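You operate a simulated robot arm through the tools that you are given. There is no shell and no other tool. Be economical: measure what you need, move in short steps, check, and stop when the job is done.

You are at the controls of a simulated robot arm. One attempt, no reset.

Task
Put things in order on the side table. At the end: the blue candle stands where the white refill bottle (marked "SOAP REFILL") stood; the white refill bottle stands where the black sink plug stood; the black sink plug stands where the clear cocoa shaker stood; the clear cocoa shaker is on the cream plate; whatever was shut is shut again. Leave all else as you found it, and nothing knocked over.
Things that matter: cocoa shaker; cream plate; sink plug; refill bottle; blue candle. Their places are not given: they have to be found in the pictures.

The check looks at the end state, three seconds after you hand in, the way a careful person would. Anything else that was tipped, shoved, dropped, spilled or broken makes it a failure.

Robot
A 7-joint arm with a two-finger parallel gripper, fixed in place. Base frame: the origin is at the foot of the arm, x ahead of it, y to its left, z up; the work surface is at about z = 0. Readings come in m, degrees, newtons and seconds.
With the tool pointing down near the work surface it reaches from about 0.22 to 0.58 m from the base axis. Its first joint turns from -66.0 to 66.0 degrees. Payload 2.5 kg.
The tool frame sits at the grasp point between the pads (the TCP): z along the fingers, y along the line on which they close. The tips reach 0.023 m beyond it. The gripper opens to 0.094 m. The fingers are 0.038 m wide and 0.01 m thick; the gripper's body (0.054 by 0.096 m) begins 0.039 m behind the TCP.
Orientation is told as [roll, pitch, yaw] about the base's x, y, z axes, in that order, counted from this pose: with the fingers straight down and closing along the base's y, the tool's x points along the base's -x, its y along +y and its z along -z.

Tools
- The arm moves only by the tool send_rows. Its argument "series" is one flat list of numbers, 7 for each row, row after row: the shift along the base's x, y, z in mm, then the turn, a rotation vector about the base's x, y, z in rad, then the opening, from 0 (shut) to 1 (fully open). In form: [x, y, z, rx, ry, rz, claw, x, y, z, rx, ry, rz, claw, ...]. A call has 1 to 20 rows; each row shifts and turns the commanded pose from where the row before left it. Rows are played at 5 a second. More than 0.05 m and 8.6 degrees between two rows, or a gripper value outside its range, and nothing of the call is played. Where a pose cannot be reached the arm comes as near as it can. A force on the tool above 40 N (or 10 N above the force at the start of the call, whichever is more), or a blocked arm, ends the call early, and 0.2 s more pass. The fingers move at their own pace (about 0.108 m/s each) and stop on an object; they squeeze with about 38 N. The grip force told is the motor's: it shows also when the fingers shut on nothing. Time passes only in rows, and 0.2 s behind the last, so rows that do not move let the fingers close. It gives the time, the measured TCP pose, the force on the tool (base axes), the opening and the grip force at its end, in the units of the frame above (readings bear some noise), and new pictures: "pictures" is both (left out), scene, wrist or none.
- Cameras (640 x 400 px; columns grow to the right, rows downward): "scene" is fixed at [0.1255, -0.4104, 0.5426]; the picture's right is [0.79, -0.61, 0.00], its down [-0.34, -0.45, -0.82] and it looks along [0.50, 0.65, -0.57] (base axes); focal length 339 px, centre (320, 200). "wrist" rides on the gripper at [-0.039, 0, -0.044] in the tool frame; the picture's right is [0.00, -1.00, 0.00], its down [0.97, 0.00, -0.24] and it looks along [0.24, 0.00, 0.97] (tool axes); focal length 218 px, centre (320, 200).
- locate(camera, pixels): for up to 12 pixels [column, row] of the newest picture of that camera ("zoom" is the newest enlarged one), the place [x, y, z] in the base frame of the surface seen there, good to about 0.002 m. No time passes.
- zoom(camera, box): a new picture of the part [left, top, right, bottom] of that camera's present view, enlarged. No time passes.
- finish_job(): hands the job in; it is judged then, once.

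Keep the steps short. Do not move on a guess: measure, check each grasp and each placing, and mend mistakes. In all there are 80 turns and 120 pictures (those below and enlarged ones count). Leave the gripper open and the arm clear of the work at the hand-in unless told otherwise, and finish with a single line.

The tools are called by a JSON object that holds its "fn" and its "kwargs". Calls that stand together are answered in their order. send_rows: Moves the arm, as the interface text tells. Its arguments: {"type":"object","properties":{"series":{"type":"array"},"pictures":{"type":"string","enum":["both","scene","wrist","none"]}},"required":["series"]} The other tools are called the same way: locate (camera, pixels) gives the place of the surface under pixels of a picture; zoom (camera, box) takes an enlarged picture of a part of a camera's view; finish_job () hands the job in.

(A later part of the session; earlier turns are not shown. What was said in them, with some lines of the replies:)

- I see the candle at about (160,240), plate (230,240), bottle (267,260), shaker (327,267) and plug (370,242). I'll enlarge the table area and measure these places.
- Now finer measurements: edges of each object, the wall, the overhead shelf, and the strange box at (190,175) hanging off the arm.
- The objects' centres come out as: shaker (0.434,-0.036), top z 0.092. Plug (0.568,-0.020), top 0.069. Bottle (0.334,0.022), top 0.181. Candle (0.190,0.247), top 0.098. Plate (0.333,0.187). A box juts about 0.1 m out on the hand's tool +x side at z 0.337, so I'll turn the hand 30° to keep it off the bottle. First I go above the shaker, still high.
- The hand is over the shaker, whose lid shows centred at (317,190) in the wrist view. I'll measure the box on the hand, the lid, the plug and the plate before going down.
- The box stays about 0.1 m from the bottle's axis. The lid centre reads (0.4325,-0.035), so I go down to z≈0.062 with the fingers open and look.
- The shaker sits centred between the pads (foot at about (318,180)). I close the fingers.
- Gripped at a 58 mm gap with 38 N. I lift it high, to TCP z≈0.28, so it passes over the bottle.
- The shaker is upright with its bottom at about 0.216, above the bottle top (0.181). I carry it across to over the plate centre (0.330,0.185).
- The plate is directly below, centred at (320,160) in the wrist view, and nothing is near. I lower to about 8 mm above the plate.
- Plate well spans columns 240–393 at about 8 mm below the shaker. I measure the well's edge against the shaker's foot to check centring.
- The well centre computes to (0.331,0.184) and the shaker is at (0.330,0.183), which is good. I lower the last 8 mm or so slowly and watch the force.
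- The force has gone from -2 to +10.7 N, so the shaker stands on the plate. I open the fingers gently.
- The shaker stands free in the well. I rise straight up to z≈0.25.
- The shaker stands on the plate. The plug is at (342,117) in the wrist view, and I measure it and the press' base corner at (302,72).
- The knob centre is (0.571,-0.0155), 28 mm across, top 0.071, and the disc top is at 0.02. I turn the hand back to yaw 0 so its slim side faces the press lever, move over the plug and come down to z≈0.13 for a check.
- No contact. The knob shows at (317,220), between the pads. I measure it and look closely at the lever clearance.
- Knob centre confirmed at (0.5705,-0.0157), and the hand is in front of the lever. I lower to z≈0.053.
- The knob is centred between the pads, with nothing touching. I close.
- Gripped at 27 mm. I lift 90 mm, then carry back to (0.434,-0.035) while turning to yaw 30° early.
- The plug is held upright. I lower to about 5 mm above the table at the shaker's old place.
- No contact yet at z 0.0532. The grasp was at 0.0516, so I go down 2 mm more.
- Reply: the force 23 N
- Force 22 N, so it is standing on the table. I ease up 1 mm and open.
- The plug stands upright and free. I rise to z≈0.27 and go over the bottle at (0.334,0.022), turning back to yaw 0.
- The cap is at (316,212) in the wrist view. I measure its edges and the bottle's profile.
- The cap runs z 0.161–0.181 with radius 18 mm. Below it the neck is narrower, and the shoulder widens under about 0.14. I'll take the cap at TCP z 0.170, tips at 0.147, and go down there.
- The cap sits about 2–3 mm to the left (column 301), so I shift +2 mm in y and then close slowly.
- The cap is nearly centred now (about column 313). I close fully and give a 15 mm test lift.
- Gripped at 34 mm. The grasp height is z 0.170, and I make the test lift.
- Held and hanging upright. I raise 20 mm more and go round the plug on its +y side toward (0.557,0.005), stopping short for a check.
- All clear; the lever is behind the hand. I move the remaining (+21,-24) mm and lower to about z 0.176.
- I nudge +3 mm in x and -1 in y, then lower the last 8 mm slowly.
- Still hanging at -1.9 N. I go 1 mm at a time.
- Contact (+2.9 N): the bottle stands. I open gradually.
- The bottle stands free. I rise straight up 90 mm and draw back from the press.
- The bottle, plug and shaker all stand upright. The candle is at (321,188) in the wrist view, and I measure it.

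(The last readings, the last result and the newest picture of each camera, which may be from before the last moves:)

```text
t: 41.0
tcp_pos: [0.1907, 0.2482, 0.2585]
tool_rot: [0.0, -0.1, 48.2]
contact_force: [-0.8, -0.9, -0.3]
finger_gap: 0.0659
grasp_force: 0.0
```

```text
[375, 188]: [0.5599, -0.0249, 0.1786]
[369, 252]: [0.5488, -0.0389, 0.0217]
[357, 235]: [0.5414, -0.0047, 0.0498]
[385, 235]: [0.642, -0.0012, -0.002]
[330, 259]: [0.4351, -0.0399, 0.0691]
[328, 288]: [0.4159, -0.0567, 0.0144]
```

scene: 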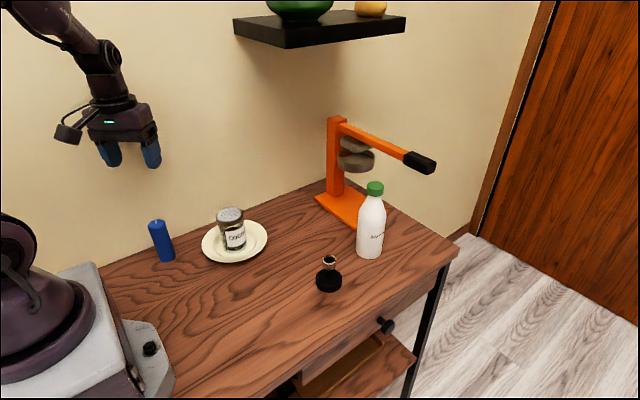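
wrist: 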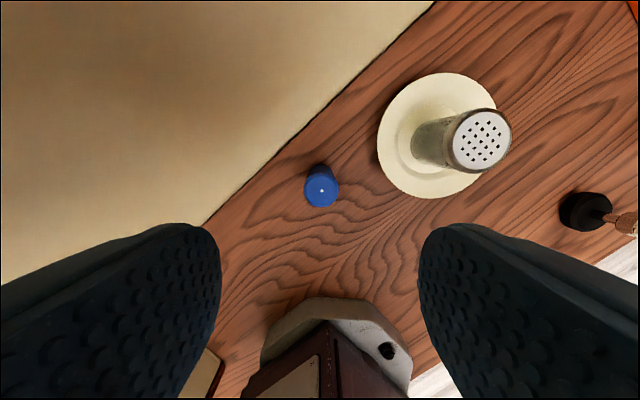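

Candle axis (0.191,0.245), wick tip z 0.109. I'll grip at TCP z≈0.079 to keep the palm clear of the wick. First I lower to about 0.13, with the fingers a little narrower for the wall.

{"fn": "send_rows", "kwargs": {"series": [0, -2, -40, 0, 0, 0, 0.6, 0, 0, -40, 0, 0, 0, 0.6, 0, 0, -45, 0, 0, 0, 0.6, 0, 0, 0, 0, 0, 0, 0.6]}}

```text
t: 42.0
tcp_pos: [0.1927, 0.2421, 0.1325]
tool_rot: [-0.1, 0.0, 48.2]
contact_force: [0.6, -0.4, -0.6]
finger_gap: 0.0562
grasp_force: 0.0
```

scene: 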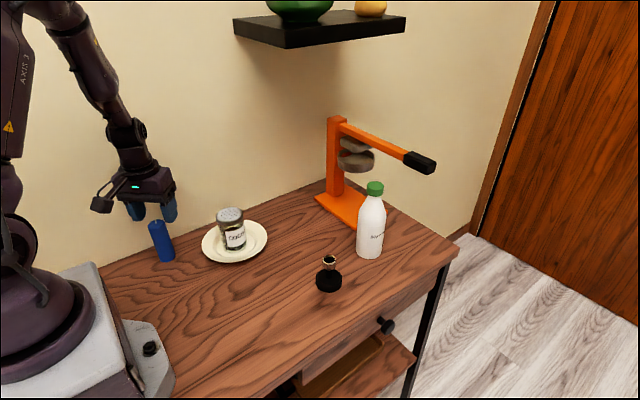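
wrist: 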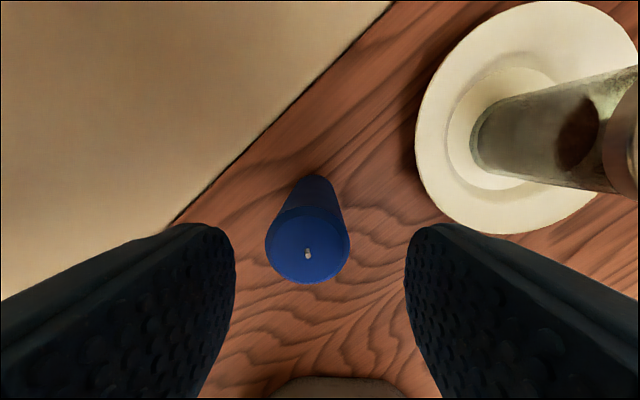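

The candle top shows at column 307, about 4 mm to the left. I shift (-3,+3) mm and go down to z≈0.079.

{"fn": "send_rows", "kwargs": {"series": [-3, 3, 0, 0, 0, 0, 0.6, 0, 0, -25, 0, 0, 0, 0.6, 0, 0, -28, 0, 0, 0, 0.6, 0, 0, 0, 0, 0, 0, 0.6]}}

```text
t: 43.0
tcp_pos: [0.1892, 0.246, 0.0799]
tool_rot: [0.0, 0.1, 48.2]
contact_force: [-0.2, 0.2, 0.4]
finger_gap: 0.0565
grasp_force: 0.0
```

scene: 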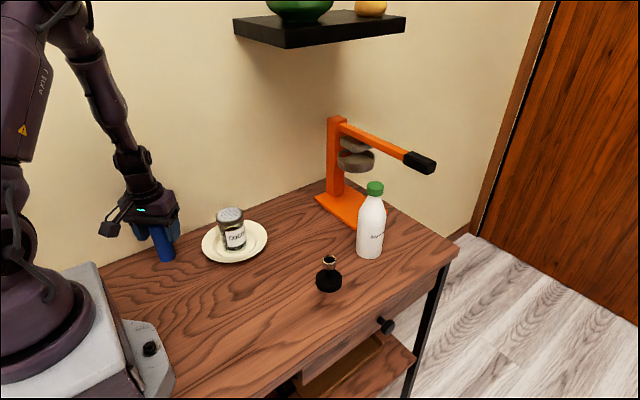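
wrist: 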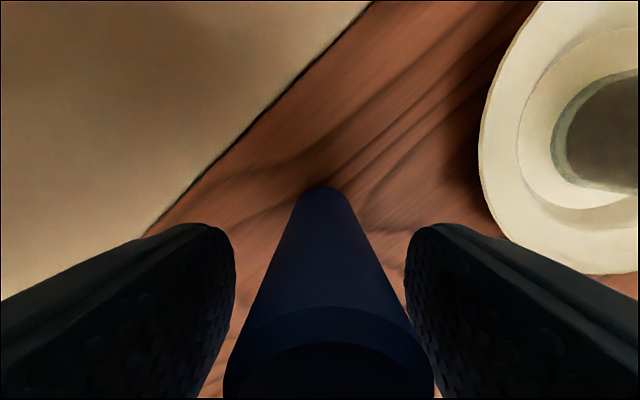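

The candle is centred (foot at column 322). I close.

{"fn": "send_rows", "kwargs": {"series": [0, 0, 0, 0, 0, 0, 0.45, 0, 0, 0, 0, 0, 0, 0, 0, 0, 0, 0, 0, 0, 0, 0, 0, 0, 0, 0, 0, 0], "pictures": "none"}}

```text
t: 44.0
tcp_pos: [0.1898, 0.2459, 0.08]
tool_rot: [-0.1, 0.1, 48.1]
contact_force: [0.1, 1.0, 0.0]
finger_gap: 0.0331
grasp_force: 38.1
```

Gripped at 33 mm; grasp height z 0.080. I lift 100 mm and carry to above the bottle's old place (0.332,0.0225).

{"fn": "send_rows", "kwargs": {"series": [0, 0, 20, 0, 0, 0, 0, 0, 0, 40, 0, 0, 0, 0, 0, 0, 40, 0, 0, 0, 0, 20, -32, 0, 0, 0, -0.1, 0, 20, -32, 0, 0, 0, -0.1, 0, 20, -32, 0, 0, 0, -0.1, 0, 20, -32, 0, 0, 0, -0.1, 0, 20, -32, 0, 0, 0, 0, 0, 20, -32, 0, 0, 0, 0, 0, 22, -31, 0, 0, 0, 0, 0, 0, 0, 0, 0, 0, 0, 0]}}

```text
t: 46.4
tcp_pos: [0.3296, 0.0249, 0.181]
tool_rot: [0.0, 0.0, 25.3]
contact_force: [-0.1, 0.3, -1.4]
finger_gap: 0.033
grasp_force: 38.3
```

scene: 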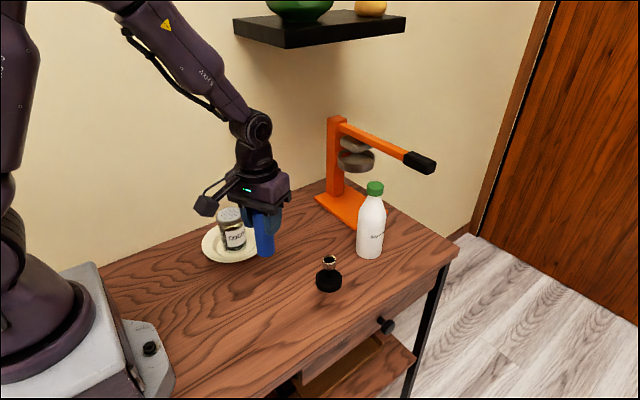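
wrist: 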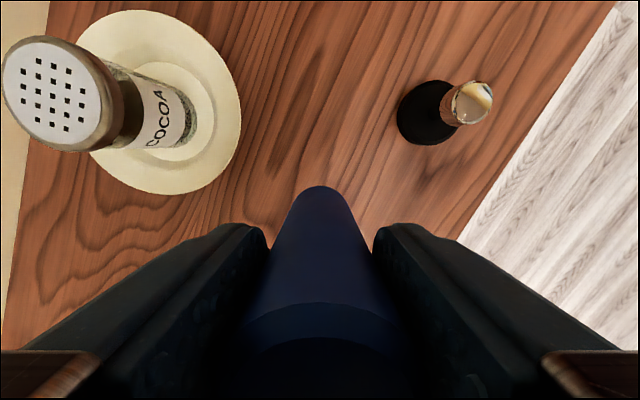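

I'm above the spot with the candle upright. I correct (+1,-1) mm and lower to about 4 mm above the table.

{"fn": "send_rows", "kwargs": {"series": [1, -1, -35, 0, 0, 0, 0, 0, 0, -35, 0, 0, 0, 0, 0, 0, -20, 0, 0, 0, 0, 0, 0, -5, 0, 0, 0, 0, 0, 0, -3, 0, 0, 0, 0, 0, 0, 0, 0, 0, 0, 0], "pictures": "none"}}

```text
t: 47.8
tcp_pos: [0.3307, 0.0235, 0.0834]
tool_rot: [0.0, 0.0, 25.4]
contact_force: [-0.2, 0.7, -1.5]
finger_gap: 0.0329
grasp_force: 37.7
```

Still hanging at z 0.0834. I step down the last 3 mm.

{"fn": "send_rows", "kwargs": {"series": [1, -1, -1, 0, 0, 0, 0, 0, 0, -1, 0, 0, 0, 0, 0, 0, -0.5, 0, 0, 0, 0, 0, 0, 0, 0, 0, 0, 0], "pictures": "none"}}

```text
t: 48.8
tcp_pos: [0.3344, 0.0219, 0.0802]
tool_rot: [0.0, 0.0, 25.4]
contact_force: [0.3, -0.4, -0.9]
finger_gap: 0.033
grasp_force: 38.4
```

{"fn": "send_rows", "kwargs": {"series": [0, 0, -0.7, 0, 0, 0, 0, 0, 0, 0, 0, 0, 0, 0], "pictures": "none"}}

```text
t: 49.4
tcp_pos: [0.3323, 0.0223, 0.0811]
tool_rot: [0.0, 0.0, 25.3]
contact_force: [0.2, -0.2, -0.5]
finger_gap: 0.033
grasp_force: 37.9
```

The force is just starting to change, so I take another 0.7 mm.

{"fn": "send_rows", "kwargs": {"series": [0, 0, -0.7, 0, 0, 0, 0, 0, 0, 0, 0, 0, 0, 0], "pictures": "none"}}

```text
t: 50.0
tcp_pos: [0.3331, 0.022, 0.0808]
tool_rot: [0.1, 0.1, 25.4]
contact_force: [-8.0, 1.0, 27.6]
finger_gap: 0.0328
grasp_force: 37.7
```

Firm contact (27 N). I ease up 0.6 mm, then open.

{"fn": "send_rows", "kwargs": {"series": [0, 0, 0.6, 0, 0, 0, 0, 0, 0, 0, 0, 0, 0, 0.4, 0, 0, 0, 0, 0, 0, 0.5, 0, 0, 0, 0, 0, 0, 0.6, 0, 0, 0, 0, 0, 0, 0.6], "pictures": "both"}}

```text
t: 51.2
tcp_pos: [0.3331, 0.0223, 0.0797]
tool_rot: [0.0, 0.1, 25.3]
contact_force: [-0.1, -0.4, 1.0]
finger_gap: 0.0565
grasp_force: 0.2
```

scene: 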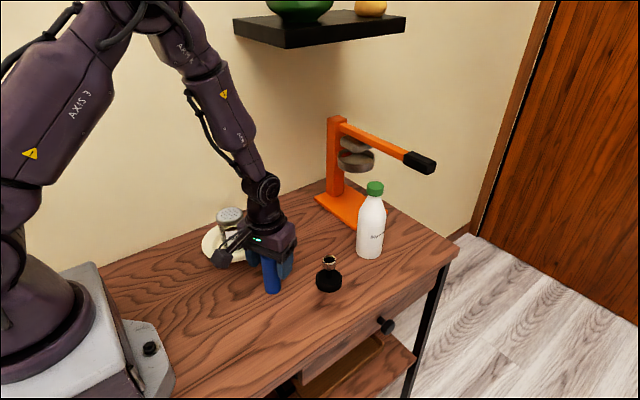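
wrist: 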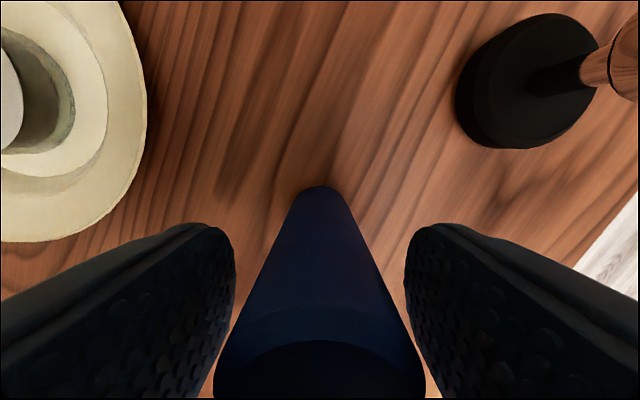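

The candle stands free. I rise straight up to z≈0.28, opening fully at the top.

{"fn": "send_rows", "kwargs": {"series": [0, 0, 20, 0, 0, 0, 0.6, 0, 0, 40, 0, 0, 0, 0.6, 0, 0, 40, 0, 0, 0, 0.6, 0, 0, 40, 0, 0, 0, 0.8, 0, 0, 40, 0, 0, 0, 1, 0, 0, 20, 0, 0, 0, 1, 0, 0, 0, 0, 0, 0, 1]}}

{"fn": "zoom", "kwargs": {"camera": "scene", "box": [130, 180, 450, 380]}}

{"fn": "locate", "kwargs": {"camera": "wrist", "pixels": [[320, 200]]}}

```text
t: 52.8
tcp_pos: [0.3331, 0.0208, 0.2838]
tool_rot: [0.1, 0.0, 25.3]
contact_force: [0.3, -1.1, -0.6]
finger_gap: 0.0938
grasp_force: 0.1
```

scene: 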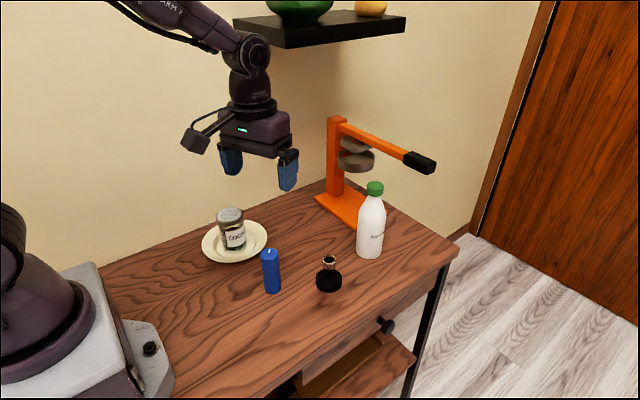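
wrist: 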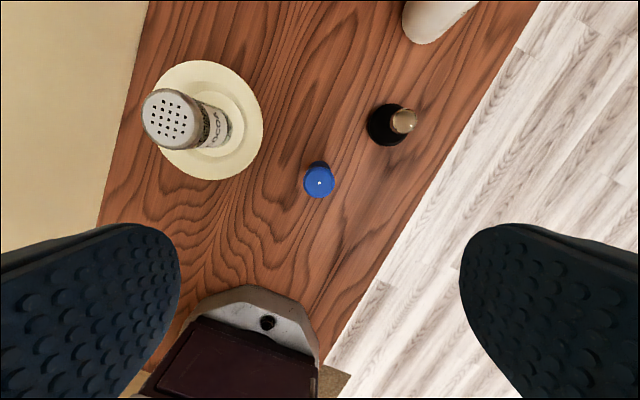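

```text
2.00 times, centred on (290, 280) of scene
```

zoom: 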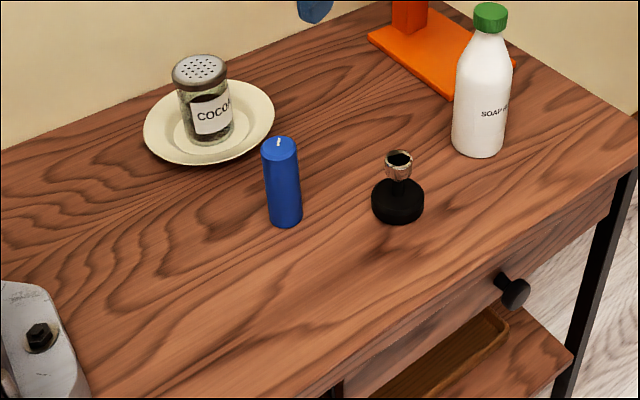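

```text
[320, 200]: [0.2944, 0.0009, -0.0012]
```

All four stand upright, and the drawer and press look as they did at the start. I check the final positions.

{"fn": "locate", "kwargs": {"camera": "wrist", "pixels": [[319, 182], [403, 121], [172, 119], [430, 42], [158, 100], [262, 110]]}}

{"fn": "locate", "kwargs": {"camera": "zoom", "pixels": [[490, 12], [479, 152], [280, 145], [399, 158], [399, 220], [202, 68]]}}

```text
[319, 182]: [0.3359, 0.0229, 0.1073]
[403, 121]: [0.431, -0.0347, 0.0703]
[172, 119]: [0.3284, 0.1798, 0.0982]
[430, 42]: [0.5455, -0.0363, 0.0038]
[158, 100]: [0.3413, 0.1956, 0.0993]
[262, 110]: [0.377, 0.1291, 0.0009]
```

```text
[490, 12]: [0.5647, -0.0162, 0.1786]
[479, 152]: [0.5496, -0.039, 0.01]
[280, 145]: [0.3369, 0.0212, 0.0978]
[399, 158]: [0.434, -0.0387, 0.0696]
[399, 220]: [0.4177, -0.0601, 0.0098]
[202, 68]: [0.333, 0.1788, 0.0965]
```

Every item is within a few millimetres of its target, the gripper is open and the arm is clear above the work. I hand in.

{"fn": "finish_job", "kwargs": {}}

```text
The job is handed in.
```

The job is handed in: the shaker is on the plate, the plug, bottle and candle stand upright within about 5 mm of their target places, and I saw nothing else moved or opened.
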